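You operate a simulated robot arm through the tools that you are given. There is no shell and no other tool. Be economical: measure what you need, move in short steps, check, and stop when the job is done.

Carry out the task below with a simulated robot arm. There is one attempt and no reset: what you move stays moved.

TASK
Open the drawer of the cream table.
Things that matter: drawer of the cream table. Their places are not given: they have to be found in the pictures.

It is judged by the outcome, as a careful person would: the job done as asked, and still so three seconds after it is handed in. It fails if anything else is knocked over, pushed out of place, dropped, spilled or broken.

THE ROBOT
A 6-joint arm with a two-finger parallel gripper, fixed in place. Base frame: the origin is at the foot of the arm, x ahead of it, y to its left, z up. Lengths are in m, angles in rad, forces in N, time in s.
With the tool pointing down near the work surface it reaches from about 0.2 to 0.66 m from the base axis. Its first joint turns from -1.152 to 1.152 rad. Payload 2.9 kg.
Tool frame: the origin (TCP) lies between the finger pads and is the grasp point; the fingertips stand 0.03 m ahead of it; z points along the fingers, y is the line along which they close. The gripper opens to 0.11 m. The fingers are 0.02 m wide and 0.01 m thick; the gripper's body (0.048 by 0.112 m) begins 0.055 m behind the TCP.
Orientation is that of the tool frame in the base frame, as [roll, pitch, yaw] about the fixed x, y, z axes, in that order (R = Rz(yaw) Ry(pitch) Rx(roll)). With the fingers straight down and closing along the base's y, the tool's x points along the base's -x, its y along +y and its z along -z.

THE INTERFACE
- The arm moves only by the tool nudge_tool. Its argument "increments" is one flat list of numbers, 7 for each row, row after row: the shift along the tool's x, y, z in units of 25 mm (1.0 is 25 mm), then the turn, a rotation vector about the tool's x, y, z in units of 5 degrees (1.0 is 5 degrees), then the opening, from 0 (shut) to 1 (fully open). In form: [x, y, z, rx, ry, rz, hand, x, y, z, rx, ry, rz, hand, ...]. A call has 1 to 8 rows; each row shifts and turns the commanded pose from where the row before left it, along the tool's axes as they then stand. A call with a number of a shift or a turn outside -1 to 1 is refused whole. A row lasts 0.2 s, in which the tool goes at most 0.05 m and 0.15 rad; a call with a longer step from one row to the next is refused whole, and so is a gripper value outside its range. A pose out of reach is approached as far as the arm can. The call stops where the force on the tool passes 40 N (or 10 N more than at its start, if that is more) or the arm is blocked; 0.2 s more then pass. The fingers move at their own pace (about 0.108 m/s each) and stop on an object; they squeeze with about 27 N. The grip force told is the motor's: it shows also when the fingers shut on nothing. Time passes only in rows, and 0.2 s behind the last, so rows that do not move let the fingers close. It gives the time, the measured TCP pose, the force on the tool (base axes), the opening and the grip force at its end, in the units of the frame above (readings bear some noise).
- Cameras (640 x 400 px; columns grow to the right, rows downward): "scene" is fixed at [0.0594, 0.4271, 1.3758]; the picture's right is [-0.87, -0.49, 0.00], its down [-0.32, 0.56, -0.77] and it looks along [0.38, -0.67, -0.64] (base axes); focal length 339 px, centre (320, 200). "wrist" rides on the gripper at [-0.036, 0, -0.057] in the tool frame; the picture's right is [0.00, -1.00, 0.00], its down [0.97, 0.00, -0.24] and it looks along [0.24, 0.00, 0.97] (tool axes); focal length 218 px, centre (320, 200).
- grab_frame(camera): a new picture of that camera. No time passes.
- pixel_to_xyz(camera, pixels): for up to 12 pixels [column, row] of the newest picture of that camera ("zoom" is the newest enlarged one), the place [x, y, z] in the base frame of the surface seen there, good to about 0.002 m. No time passes.
- close_up(camera, box): a new picture of the part [left, top, right, bottom] of that camera's present view, enlarged. No time passes.
- job_done(): hands the job in; it is judged then, once.

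Work in short steps. Measure before you move; look again where a grasp or a placing could have gone wrong, and mend it. You have 60 turns and 26 pictures in all, the two below and enlarged ones among them. Open the gripper and draw the arm clear of the work before you hand the job in, unless the task says otherwise; then end with one line.

The tools are called after "Request:" by a JSON object that holds its "name" and its "arguments". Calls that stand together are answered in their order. nudge_tool: Moves the arm, as the interface text tells. Its arguments: {"type":"object","properties":{"increments":{"type":"array","items":{"type":"number"}}},"required":["increments"]} The other tools are called the same way: grab_frame (camera) takes a picture; pixel_to_xyz (camera, pixels) gives the place of the surface under pixels of a picture; close_up (camera, box) takes an enlarged picture of a part of a camera's view; job_done () hands the job in.

At the start:

```text
time_s: 0.0
position: [0.2581, -0.3265, 0.9163]
tcp_rot: [3.141, -0.001, 3.14]
ft_force: [0.6, 0.6, 0.2]
gripper_width: 0.1102
grip_force: 0.1
```

scene: 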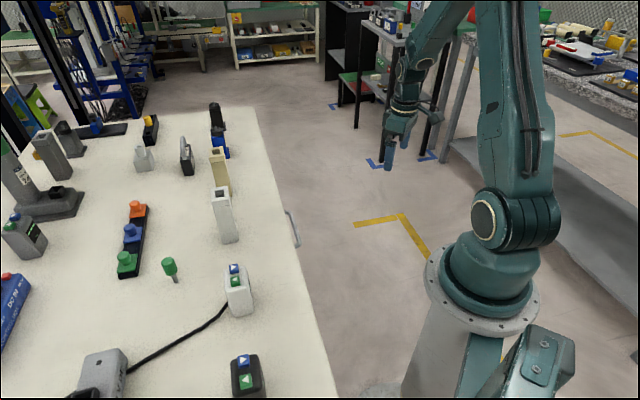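
wrist: 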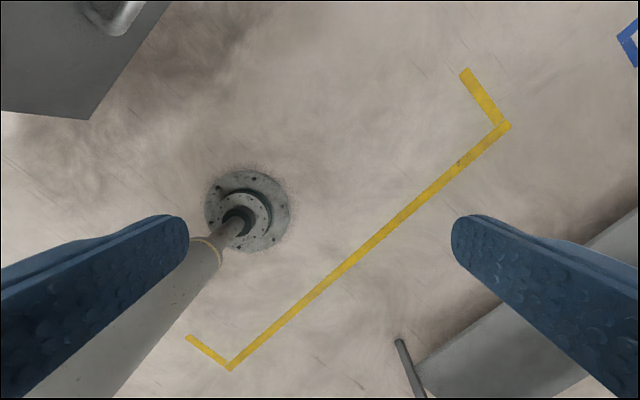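

The scene shows a handle at about (292,228) on the near edge of the cream table; I'll enlarge it and measure.

Request:
{"name": "close_up", "arguments": {"camera": "scene", "box": [240, 180, 340, 280]}}

Request:
{"name": "pixel_to_xyz", "arguments": {"camera": "scene", "pixels": [[288, 212], [292, 228], [297, 245], [255, 110], [300, 290], [280, 220], [335, 390], [270, 200]]}}

Request:
{"name": "pixel_to_xyz", "arguments": {"camera": "wrist", "pixels": [[110, 25], [90, 10], [135, 10], [60, 60], [88, 118], [20, 20], [150, 30]]}}

```text
4.00 times, centred on (290, 230) of scene
```

zoom: 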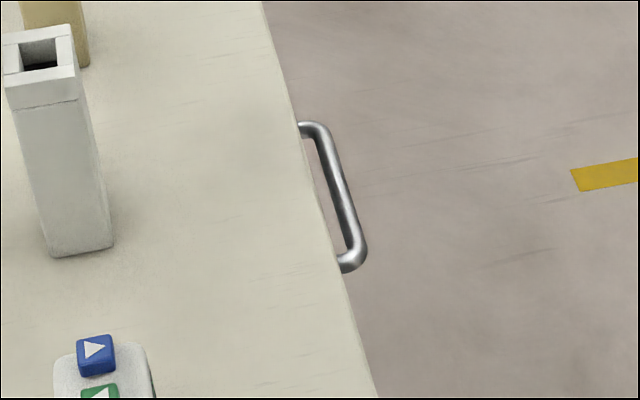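

```text
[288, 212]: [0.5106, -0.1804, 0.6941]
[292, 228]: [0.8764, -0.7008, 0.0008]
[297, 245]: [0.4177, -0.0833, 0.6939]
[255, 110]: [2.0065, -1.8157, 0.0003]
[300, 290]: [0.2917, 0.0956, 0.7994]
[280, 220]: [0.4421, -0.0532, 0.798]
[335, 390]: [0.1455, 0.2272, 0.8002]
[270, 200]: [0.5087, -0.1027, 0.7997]
```

```text
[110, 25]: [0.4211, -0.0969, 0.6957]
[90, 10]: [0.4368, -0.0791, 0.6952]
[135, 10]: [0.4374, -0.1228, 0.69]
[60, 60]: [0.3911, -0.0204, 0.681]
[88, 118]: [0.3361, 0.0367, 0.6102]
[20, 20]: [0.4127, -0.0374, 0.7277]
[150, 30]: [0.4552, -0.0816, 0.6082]
```

Now precise points along the bar (zoom from (320,130) to (360,250)) and along the table edge.

Request:
{"name": "pixel_to_xyz", "arguments": {"camera": "zoom", "pixels": [[322, 135], [330, 155], [338, 180], [346, 205], [354, 230], [359, 250], [302, 127], [345, 268], [258, 5], [292, 115], [335, 260], [370, 390]]}}

Request:
{"name": "close_up", "arguments": {"camera": "wrist", "box": [0, 0, 200, 125]}}

```text
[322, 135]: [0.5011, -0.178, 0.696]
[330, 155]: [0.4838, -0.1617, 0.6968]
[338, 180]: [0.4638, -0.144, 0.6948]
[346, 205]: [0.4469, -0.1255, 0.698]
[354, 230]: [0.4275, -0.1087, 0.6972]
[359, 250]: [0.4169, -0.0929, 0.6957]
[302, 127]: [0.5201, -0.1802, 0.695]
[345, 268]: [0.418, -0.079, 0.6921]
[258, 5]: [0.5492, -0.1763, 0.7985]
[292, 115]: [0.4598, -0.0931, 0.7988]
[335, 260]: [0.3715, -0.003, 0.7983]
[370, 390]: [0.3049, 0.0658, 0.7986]
```

```text
3.20 times, centred on (100, 62) of wrist
```

zoom: 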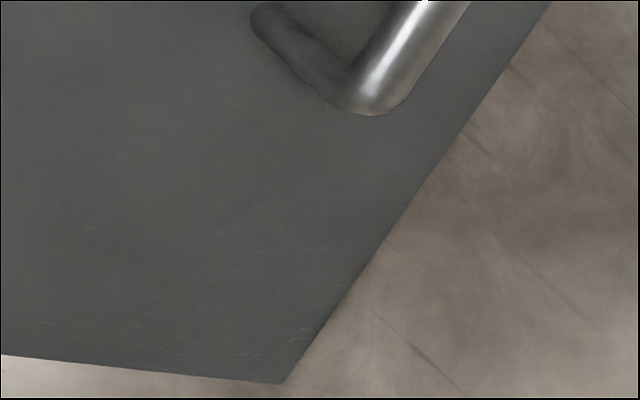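

The bar runs at 45° from about (0.505,-0.18) to (0.415,-0.095), centre z≈0.69. It stands about 35 mm off the drawer front, under a tabletop at z≈0.80. I'll grasp it from outside and above, with the tool tilted. First I move to the free space in front of it.

Request:
{"name": "nudge_tool", "arguments": {"increments": [-0.947, 0.843, 0.107, 0, 0, 0, 0.4, -0.947, 0.843, 0.107, 0, 0, 0, 0.4, -0.947, 0.843, 0.107, 0, 0, 0, 0.4, -0.947, 0.843, 0.107, 0, 0, 0, 0.4, -0.947, 0.843, 0.107, 0, 0, 0, 0.4, -0.947, 0.843, 0.107, 0, 0, 0, 0.4]}}

Request:
{"name": "nudge_tool", "arguments": {"increments": [0, 0, 0, 0, 0, 1, 0.4, 0, 0, 0, 0, 0, 1, 0.4, 0, 0, 0, 0, 0, 1, 0.4, 0, 0, 0, 0, 0, 1, 0.4, 0, 0, 0, 0, 0, 1, 0.4, 0, 0, 0, 0, 0, 1, 0.4, 0, 0, 0, 0, 0, 1, 0.4, 0, 0, 0, 0, 0, 1, 0.4]}}

```text
time_s: 1.4
position: [0.4004, -0.197, 0.8992]
tcp_rot: [3.141, -0.001, -3.141]
ft_force: [-0.3, 1.0, 0.6]
gripper_width: 0.044
grip_force: 0.0
```

```text
time_s: 3.2
position: [0.4002, -0.1985, 0.8991]
tcp_rot: [-3.14, 0.002, 2.445]
ft_force: [0.5, -0.5, -1.0]
gripper_width: 0.0442
grip_force: 0.0
```

The yaw is working as planned. I'll finish it with one more step and begin the tilt about the tool's x.

Request:
{"name": "nudge_tool", "arguments": {"increments": [0, 0, 0, 0, 0, 1, 0.4, 0, 0, 0, -1, 0, 0, 0.4, 0, 0, 0, -1, 0, 0, 0.4, 0, 0, 0, -1, 0, 0, 0.4, 0, 0, 0, -1, 0, 0, 0.4, 0, 0, 0, -1, 0, 0, 0.4, 0, 0, 0, -1, 0, 0, 0.4]}}

Request:
{"name": "nudge_tool", "arguments": {"increments": [0, 0, 0, -1, 0, 0, 0.4, 0, 0, 0, -1, 0, 0, 0.4, 0, 0, 0, -1, 0, 0, 0.4, 0, 0, 0, -1, 0, 0, 0.4, 0, 0, 0, -1, 0, 0, 0.4, 0, 0, 0, -1, 0, 0, 0.4]}}

Request:
{"name": "grab_frame", "arguments": {"camera": "scene"}}

```text
time_s: 4.8
position: [0.4019, -0.1985, 0.8999]
tcp_rot: [2.616, -0.001, 2.355]
ft_force: [0.2, 0.0, -0.1]
gripper_width: 0.0442
grip_force: 0.1
```

```text
time_s: 6.2
position: [0.401, -0.1976, 0.9006]
tcp_rot: [2.094, 0.001, 2.356]
ft_force: [-0.2, -0.4, -0.9]
gripper_width: 0.0441
grip_force: 0.2
```

```text
21 pictures are left
```

scene: 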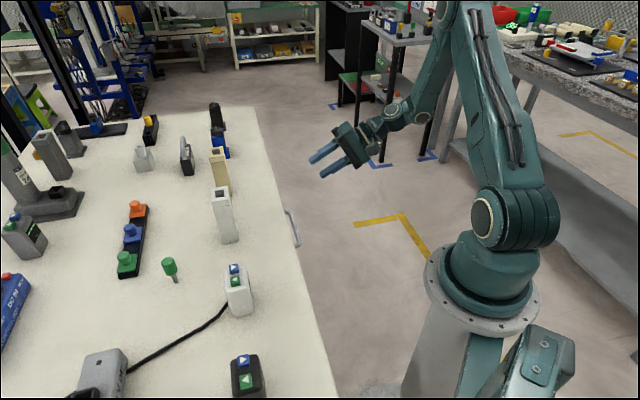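

The tilt was reached cleanly. Next I descend to a pregrasp point 80 mm back from the bar along the tool axis.

Request:
{"name": "nudge_tool", "arguments": {"increments": [0, -0.936, 0.653, 0, 0, 0, 0.4, 0, -0.936, 0.653, 0, 0, 0, 0.4, 0, -0.936, 0.653, 0, 0, 0, 0.4, 0, -0.936, 0.653, 0, 0, 0, 0.4, 0, -0.936, 0.653, 0, 0, 0, 0.4, 0, -0.936, 0.653, 0, 0, 0, 0.4]}}

Request:
{"name": "grab_frame", "arguments": {"camera": "wrist"}}

Request:
{"name": "close_up", "arguments": {"camera": "scene", "box": [240, 160, 400, 260]}}

```text
time_s: 7.6
position: [0.4097, -0.1867, 0.7285]
tcp_rot: [2.095, 0.001, 2.356]
ft_force: [-0.4, -0.1, 0.3]
gripper_width: 0.0438
grip_force: 0.1
```

```text
20 pictures are left
```

wrist: 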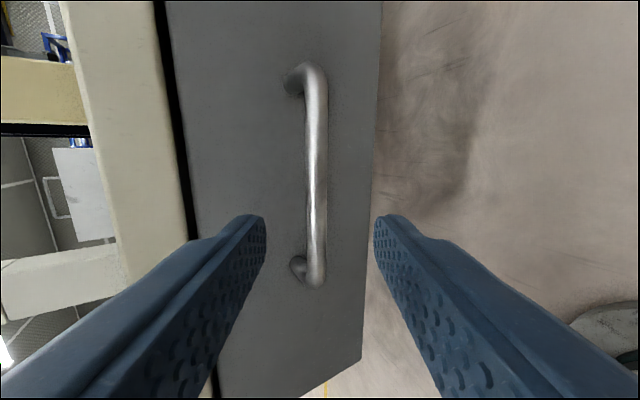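

```text
4.00 times, centred on (320, 210) of scene
```

zoom: 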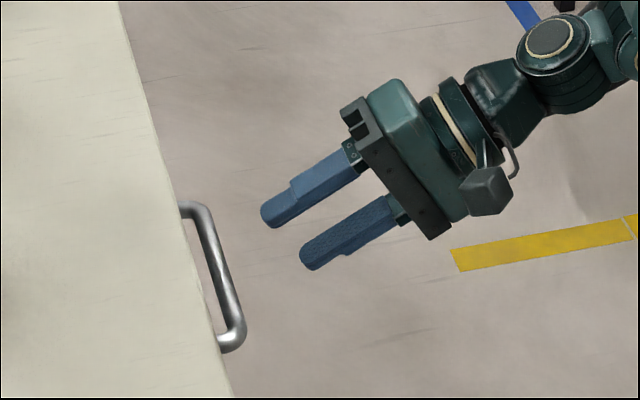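

The view is good: the bar is at column ~316, between the fingers. I'll measure the bar, the front and the table edge.

Request:
{"name": "pixel_to_xyz", "arguments": {"camera": "wrist", "pixels": [[316, 90], [317, 150], [317, 200], [316, 260], [240, 150], [350, 200], [308, 200], [326, 200], [180, 230], [280, 200]]}}

```text
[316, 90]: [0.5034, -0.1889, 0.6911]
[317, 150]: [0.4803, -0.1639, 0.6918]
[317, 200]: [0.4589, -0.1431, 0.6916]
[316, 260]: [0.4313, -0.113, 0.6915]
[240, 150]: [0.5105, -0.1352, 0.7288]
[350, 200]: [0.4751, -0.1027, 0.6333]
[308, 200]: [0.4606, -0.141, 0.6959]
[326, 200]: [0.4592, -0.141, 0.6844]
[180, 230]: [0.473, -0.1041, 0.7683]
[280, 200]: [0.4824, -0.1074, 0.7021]
```

The bar centre is about (0.463,-0.137,0.689) and the front is 34 mm behind it. I'll narrow the opening to 33 mm and advance until the tips are about 18 mm past the bar.

Request:
{"name": "nudge_tool", "arguments": {"increments": [-0.02, 0.02, 0.4, 0, 0, 0, 0.3, -0.02, 0.02, 0.6, 0, 0, 0, 0.3, -0.02, 0.02, 0.6, 0, 0, 0, 0.3, -0.02, 0.02, 0.6, 0, 0, 0, 0.3, -0.02, 0.02, 0.6, 0, 0, 0, 0.3]}}

Request:
{"name": "grab_frame", "arguments": {"camera": "wrist"}}

```text
time_s: 8.8
position: [0.4556, -0.1472, 0.6954]
tcp_rot: [2.094, 0.0, 2.357]
ft_force: [-0.2, -0.1, 0.0]
gripper_width: 0.033
grip_force: 0.0
```

```text
18 pictures are left
```

wrist: 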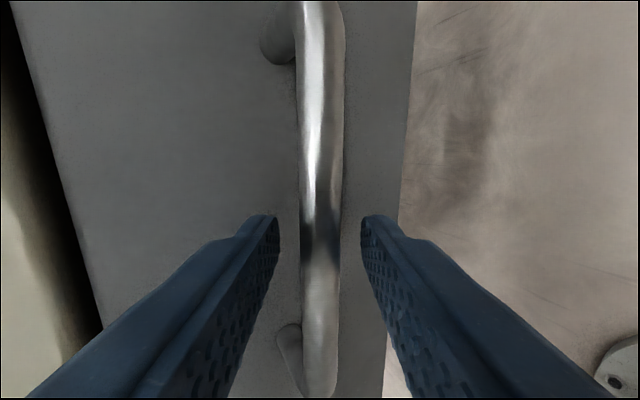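

The bar is centred between the fingers and nothing is touching. I'll close the gripper.

Request:
{"name": "nudge_tool", "arguments": {"increments": [0, 0, 0, 0, 0, 0, 0, 0, 0, 0, 0, 0, 0, 0, 0, 0, 0, 0, 0, 0, 0]}}

```text
time_s: 9.6
position: [0.4558, -0.1474, 0.695]
tcp_rot: [2.094, -0.001, 2.358]
ft_force: [-0.5, 1.9, 2.7]
gripper_width: 0.0138
grip_force: 45.6
```

The fingers hold the bar at 13.8 mm. I'll pull outward along (-0.707,-0.707,0) in small steps.

Request:
{"name": "nudge_tool", "arguments": {"increments": [0, -0.2, -0.346, 0, 0, 0, 0, 0, -0.2, -0.346, 0, 0, 0, 0, 0, -0.2, -0.346, 0, 0, 0, 0, 0, -0.2, -0.346, 0, 0, 0, 0]}}

Request:
{"name": "grab_frame", "arguments": {"camera": "wrist"}}

```text
time_s: 10.6
position: [0.4286, -0.1733, 0.6962]
tcp_rot: [2.094, -0.004, 2.357]
ft_force: [-7.5, 9.6, 1.9]
gripper_width: 0.0137
grip_force: 45.4
```

```text
17 pictures are left
```

wrist: 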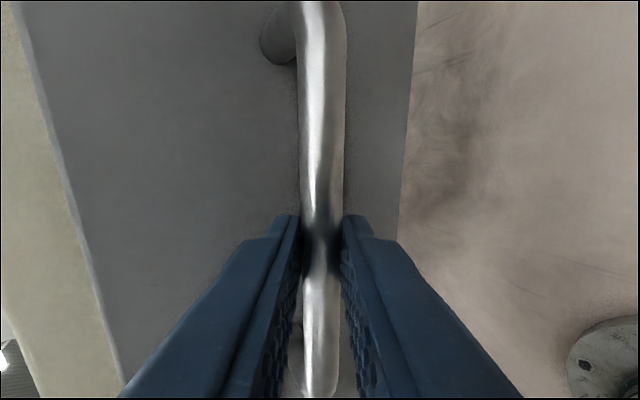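

The drawer is moving and the gap behind its front is visible. There is a small sideways force, so I'll keep pulling with a slight sideways relief.

Request:
{"name": "nudge_tool", "arguments": {"increments": [0.04, -0.3, -0.52, 0, 0, 0, 0, 0.02, -0.3, -0.52, 0, 0, 0, 0, 0, -0.3, -0.52, 0, 0, 0, 0, 0, -0.3, -0.52, 0, 0, 0, 0]}}

```text
time_s: 11.6
position: [0.3855, -0.2164, 0.696]
tcp_rot: [2.096, 0.001, 2.354]
ft_force: [2.0, 0.3, -9.4]
gripper_width: 0.0136
grip_force: 44.9
```

Request:
{"name": "nudge_tool", "arguments": {"increments": [0, -0.3, -0.52, 0, 0, 0, 0, 0, -0.3, -0.52, 0, 0, 0, 0, 0, -0.3, -0.52, 0, 0, 0, 0, 0, -0.3, -0.52, 0, 0, 0, 0]}}

Request:
{"name": "grab_frame", "arguments": {"camera": "scene"}}

```text
time_s: 12.6
position: [0.3632, -0.2408, 0.6963]
tcp_rot: [2.091, -0.013, 2.366]
ft_force: [-22.8, 21.2, -5.9]
gripper_width: 0.0136
grip_force: 45.3
out of reach, approached as far as the arm can: row 3, 4
```

```text
16 pictures are left
```

scene: 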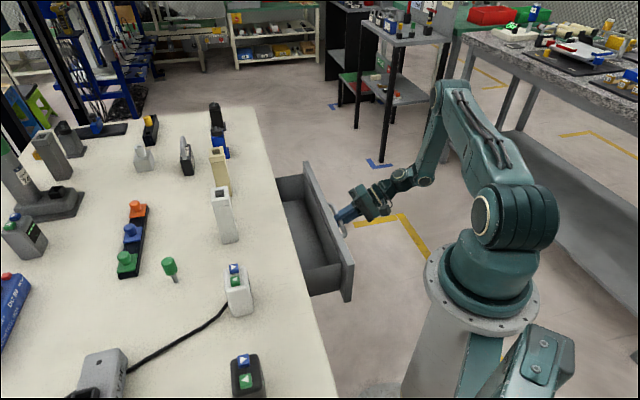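

The drawer is about 13 cm out, but the arm hit its reach limit in this pose. I'll ease back 10 mm to relax the sideways load, then pivot about the bar to a steeper tool, which keeps the wrist closer in.

Request:
{"name": "nudge_tool", "arguments": {"increments": [0, 0.2, 0.346, 0, 0, 0, 0, 0, 0.2, 0.346, 0, 0, 0, 0, 0, 0, 0, 0, 0, 0, 0]}}

```text
time_s: 13.4
position: [0.3766, -0.227, 0.6972]
tcp_rot: [2.094, -0.011, 2.364]
ft_force: [-23.0, 22.1, -9.4]
gripper_width: 0.0136
grip_force: 45.2
```

Request:
{"name": "nudge_tool", "arguments": {"increments": [0.08, 0, 0, 0, 0, 0, 0, 0.04, 0, 0, 0, 0, 0, 0]}}

```text
time_s: 14.0
position: [0.3759, -0.2279, 0.6961]
tcp_rot: [2.094, -0.003, 2.362]
ft_force: [-11.8, 13.8, -11.5]
gripper_width: 0.0139
grip_force: 44.6
```

The sideways load has halved. I'll relieve it a little more while pivoting about the bar.

Request:
{"name": "nudge_tool", "arguments": {"increments": [0.08, 0.042, 0, 1, 0, 0, 0, 0.03, 0.042, 0, 1, 0, 0, 0, 0, 0.042, 0, 1, 0, 0, 0]}}

```text
time_s: 14.8
position: [0.3774, -0.2262, 0.7001]
tcp_rot: [2.358, 0.006, 2.355]
ft_force: [-1.6, 0.2, -6.8]
gripper_width: 0.0133
grip_force: 45.0
```

Request:
{"name": "nudge_tool", "arguments": {"increments": [0, 0.042, 0, 1, 0, 0, 0, 0, 0.042, 0, 1, 0, 0, 0, 0, 0.042, 0, 1, 0, 0, 0]}}

Request:
{"name": "grab_frame", "arguments": {"camera": "wrist"}}

Request:
{"name": "grab_frame", "arguments": {"camera": "scene"}}

```text
time_s: 15.6
position: [0.3811, -0.2255, 0.7015]
tcp_rot: [2.618, 0.004, 2.355]
ft_force: [5.5, -5.1, 3.3]
gripper_width: 0.0136
grip_force: 44.6
```

```text
15 pictures are left
```

wrist: 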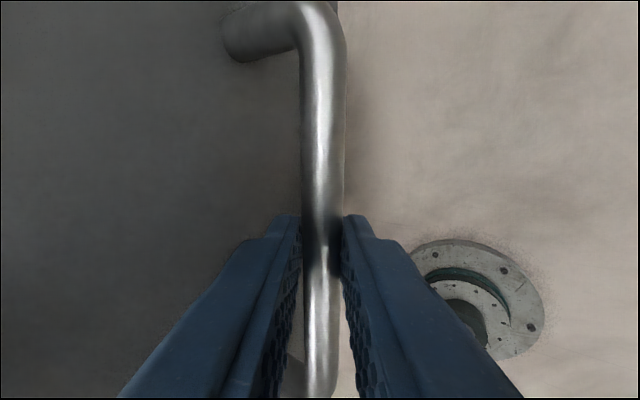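

```text
14 pictures are left
```

scene: 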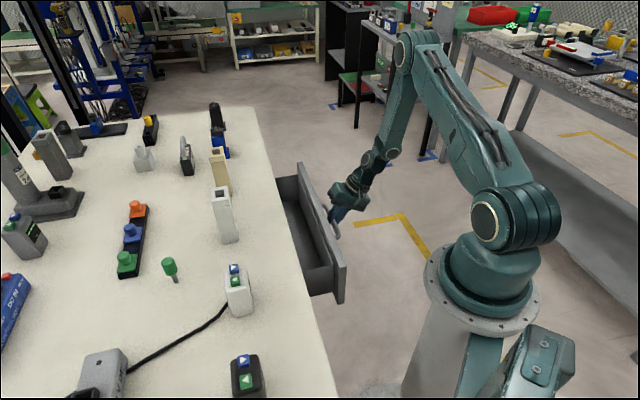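

The pivot went well and the grip still holds. I'll continue the pull with the new axes.

Request:
{"name": "nudge_tool", "arguments": {"increments": [0, -0.52, -0.3, 0, 0, 0, 0, 0, -0.52, -0.3, 0, 0, 0, 0, 0, -0.52, -0.3, 0, 0, 0, 0]}}

```text
time_s: 16.4
position: [0.3465, -0.2576, 0.7007]
tcp_rot: [2.614, 0.004, 2.358]
ft_force: [4.2, -3.5, 33.4]
gripper_width: 0.0136
grip_force: 45.2
```

There is 33 N upward on the tool, so the command is slightly low. I'll raise it about 3 mm and check.

Request:
{"name": "nudge_tool", "arguments": {"increments": [0, 0.03, -0.052, 0, 0, 0, 0, 0, 0.03, -0.052, 0, 0, 0, 0]}}

```text
time_s: 17.0
position: [0.3454, -0.2581, 0.703]
tcp_rot: [2.623, 0.003, 2.352]
ft_force: [15.9, -14.8, -16.1]
gripper_width: 0.0136
grip_force: 44.6
```

Request:
{"name": "nudge_tool", "arguments": {"increments": [-0.06, -0.42, -0.2, 0, 0, 0, 0, -0.04, -0.4, -0.23, 0, 0, 0, 0]}}

```text
time_s: 17.6
position: [0.3311, -0.2733, 0.7033]
tcp_rot: [2.619, -0.004, 2.357]
ft_force: [3.2, -0.9, -9.8]
gripper_width: 0.0135
grip_force: 45.0
```

Forces are low again, so I'll keep pulling.

Request:
{"name": "nudge_tool", "arguments": {"increments": [0, -0.45, -0.24, 0, 0, 0, 0, 0, -0.45, -0.25, 0, 0, 0, 0, 0, -0.45, -0.26, 0, 0, 0, 0]}}

Request:
{"name": "grab_frame", "arguments": {"camera": "scene"}}

```text
time_s: 18.4
position: [0.3051, -0.3001, 0.7014]
tcp_rot: [2.617, -0.002, 2.358]
ft_force: [-2.0, 3.6, 0.9]
gripper_width: 0.0135
grip_force: 45.5
```

```text
13 pictures are left
```

scene: 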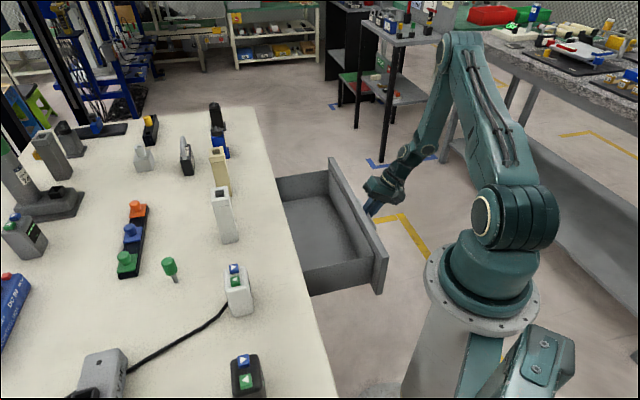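

The drawer is about 21 cm out. I'll pull further until an end stop or the reach limit.

Request:
{"name": "nudge_tool", "arguments": {"increments": [0, -0.45, -0.26, 0, 0, 0, 0, 0, -0.45, -0.26, 0, 0, 0, 0]}}

```text
time_s: 19.0
position: [0.2931, -0.3116, 0.7017]
tcp_rot: [2.617, -0.011, 2.361]
ft_force: [-18.8, 20.2, 14.4]
gripper_width: 0.0137
grip_force: 45.0
out of reach, approached as far as the arm can: row 2
```

The drawer is about 23 cm out and the arm is at its limit again, so this is well open. I'll relax the load and open the fingers modestly.

Request:
{"name": "nudge_tool", "arguments": {"increments": [0.08, 0.15, 0.07, 0, 0, 0, 0, 0.04, 0, 0, 0, 0, 0, 0.25, 0, 0, 0, 0, 0, 0, 0.25]}}

Request:
{"name": "grab_frame", "arguments": {"camera": "wrist"}}

```text
time_s: 19.8
position: [0.2977, -0.3112, 0.7029]
tcp_rot: [2.62, 0.001, 2.357]
ft_force: [0.8, -0.2, 0.3]
gripper_width: 0.0274
grip_force: 0.1
```

```text
12 pictures are left
```

wrist: 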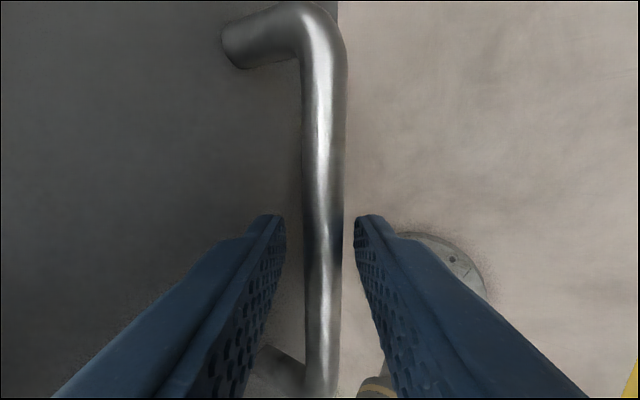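

The bar is free between the fingers with no force. I'll draw back along the tool axis while easing it steeper.

Request:
{"name": "nudge_tool", "arguments": {"increments": [0, 0, -0.4, 0, 0, 0, 0.25, 0, 0, -0.4, 0, 0, 0, 0.25, 0, 0, -0.4, 0.3, 0, 0, 0.25, 0, 0, -0.4, 0.3, 0, 0, 0.25, 0, 0, -0.4, 0.3, 0, 0, 0.25]}}

Request:
{"name": "grab_frame", "arguments": {"camera": "scene"}}

```text
time_s: 21.0
position: [0.2853, -0.3235, 0.7482]
tcp_rot: [2.695, -0.001, 2.356]
ft_force: [0.4, -0.2, 0.7]
gripper_width: 0.0276
grip_force: 0.1
out of reach, approached as far as the arm can: row 2
```

```text
11 pictures are left
```

scene: 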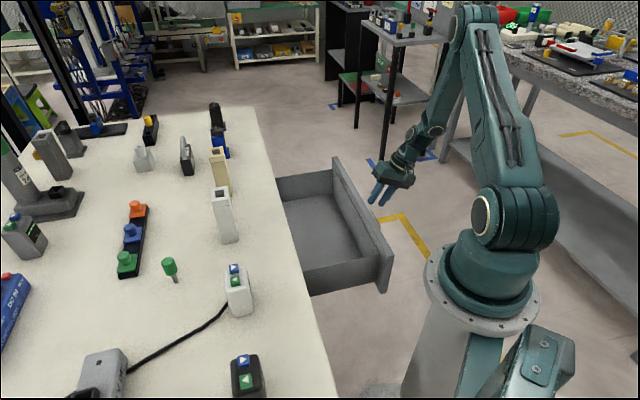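

The fingers are clear and the drawer stays open. I'll lift up, then check the drawer.

Request:
{"name": "nudge_tool", "arguments": {"increments": [0, 0.3, -0.8, 0, 0, 0, 0.5, 0, 0.3, -0.8, 0, 0, 0, 0.5, 0, 0.3, -0.8, 0, 0, 0, 0.5, 0, 0.3, -0.8, 0, 0, 0, 0.5, 0, 0.3, -0.8, 0, 0, 0, 0.5, 0, 0.3, -0.8, 0, 0, 0, 0.5, 0, 0.3, -0.8, 0, 0, 0, 0.5]}}

Request:
{"name": "grab_frame", "arguments": {"camera": "wrist"}}

Request:
{"name": "close_up", "arguments": {"camera": "scene", "box": [240, 140, 420, 310]}}

Request:
{"name": "pixel_to_xyz", "arguments": {"camera": "zoom", "pixels": [[330, 60], [480, 400], [160, 130], [250, 200]]}}

```text
time_s: 22.6
position: [0.2865, -0.3266, 0.8958]
tcp_rot: [2.7, -0.002, 2.358]
ft_force: [0.6, 0.4, 0.0]
gripper_width: 0.0551
grip_force: 0.0
out of reach, approached as far as the arm can: row 4, 5, 7
```

```text
10 pictures are left
```

wrist: 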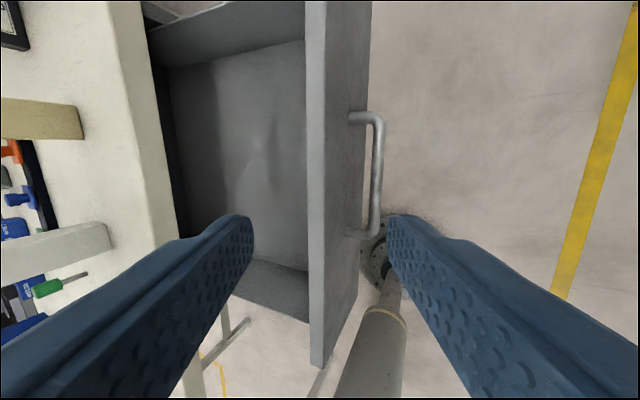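

```text
2.35 times, centred on (330, 225) of scene
```

zoom: 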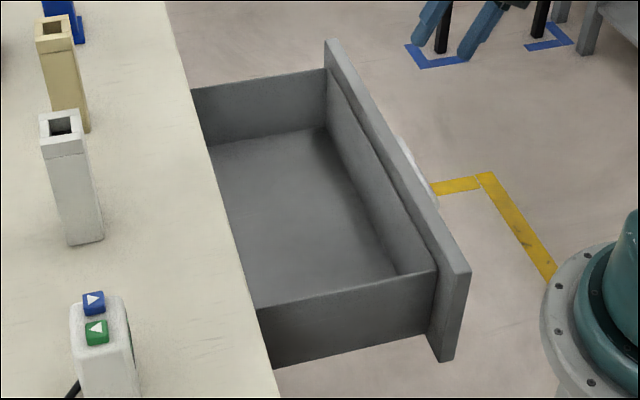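

```text
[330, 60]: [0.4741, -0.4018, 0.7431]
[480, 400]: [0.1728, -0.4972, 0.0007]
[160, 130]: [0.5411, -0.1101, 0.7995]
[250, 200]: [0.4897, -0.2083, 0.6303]
```

Request:
{"name": "pixel_to_xyz", "arguments": {"camera": "wrist", "pixels": [[172, 130], [180, 180], [165, 110], [195, 130], [230, 130], [290, 130], [335, 100], [375, 180], [185, 220]]}}

Request:
{"name": "close_up", "arguments": {"camera": "wrist", "box": [130, 0, 290, 240]}}

```text
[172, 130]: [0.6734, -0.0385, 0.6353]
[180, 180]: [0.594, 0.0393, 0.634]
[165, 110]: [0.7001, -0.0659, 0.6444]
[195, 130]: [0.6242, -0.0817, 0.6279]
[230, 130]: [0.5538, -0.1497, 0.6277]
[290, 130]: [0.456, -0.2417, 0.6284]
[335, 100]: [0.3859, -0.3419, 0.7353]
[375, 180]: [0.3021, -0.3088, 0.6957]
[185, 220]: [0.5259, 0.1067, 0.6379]
```

```text
1.67 times, centred on (210, 120) of wrist
```

zoom: 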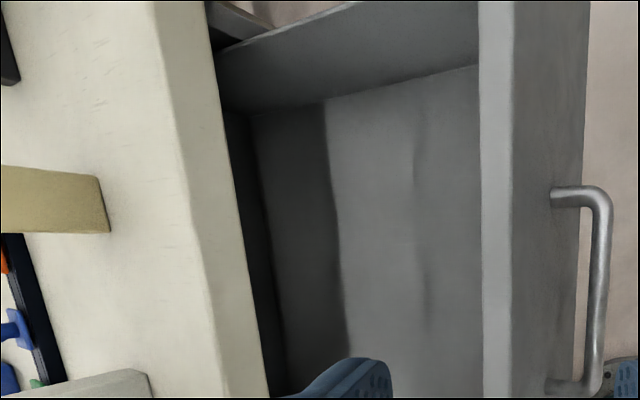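

The back wall shows the drawer is about 30 cm deep. The handle has stayed where I released it, so about 23 cm of that is open. The arm is clear and nothing else moved.

Request:
{"name": "job_done", "arguments": {}}

```text
The job is handed in.
```

The cream table's drawer is open about 23 cm of its 30 cm depth. The arm reached its limit before the drawer met a stop, so it may slide further. The gripper is off the handle and clear, and nothing else was disturbed.
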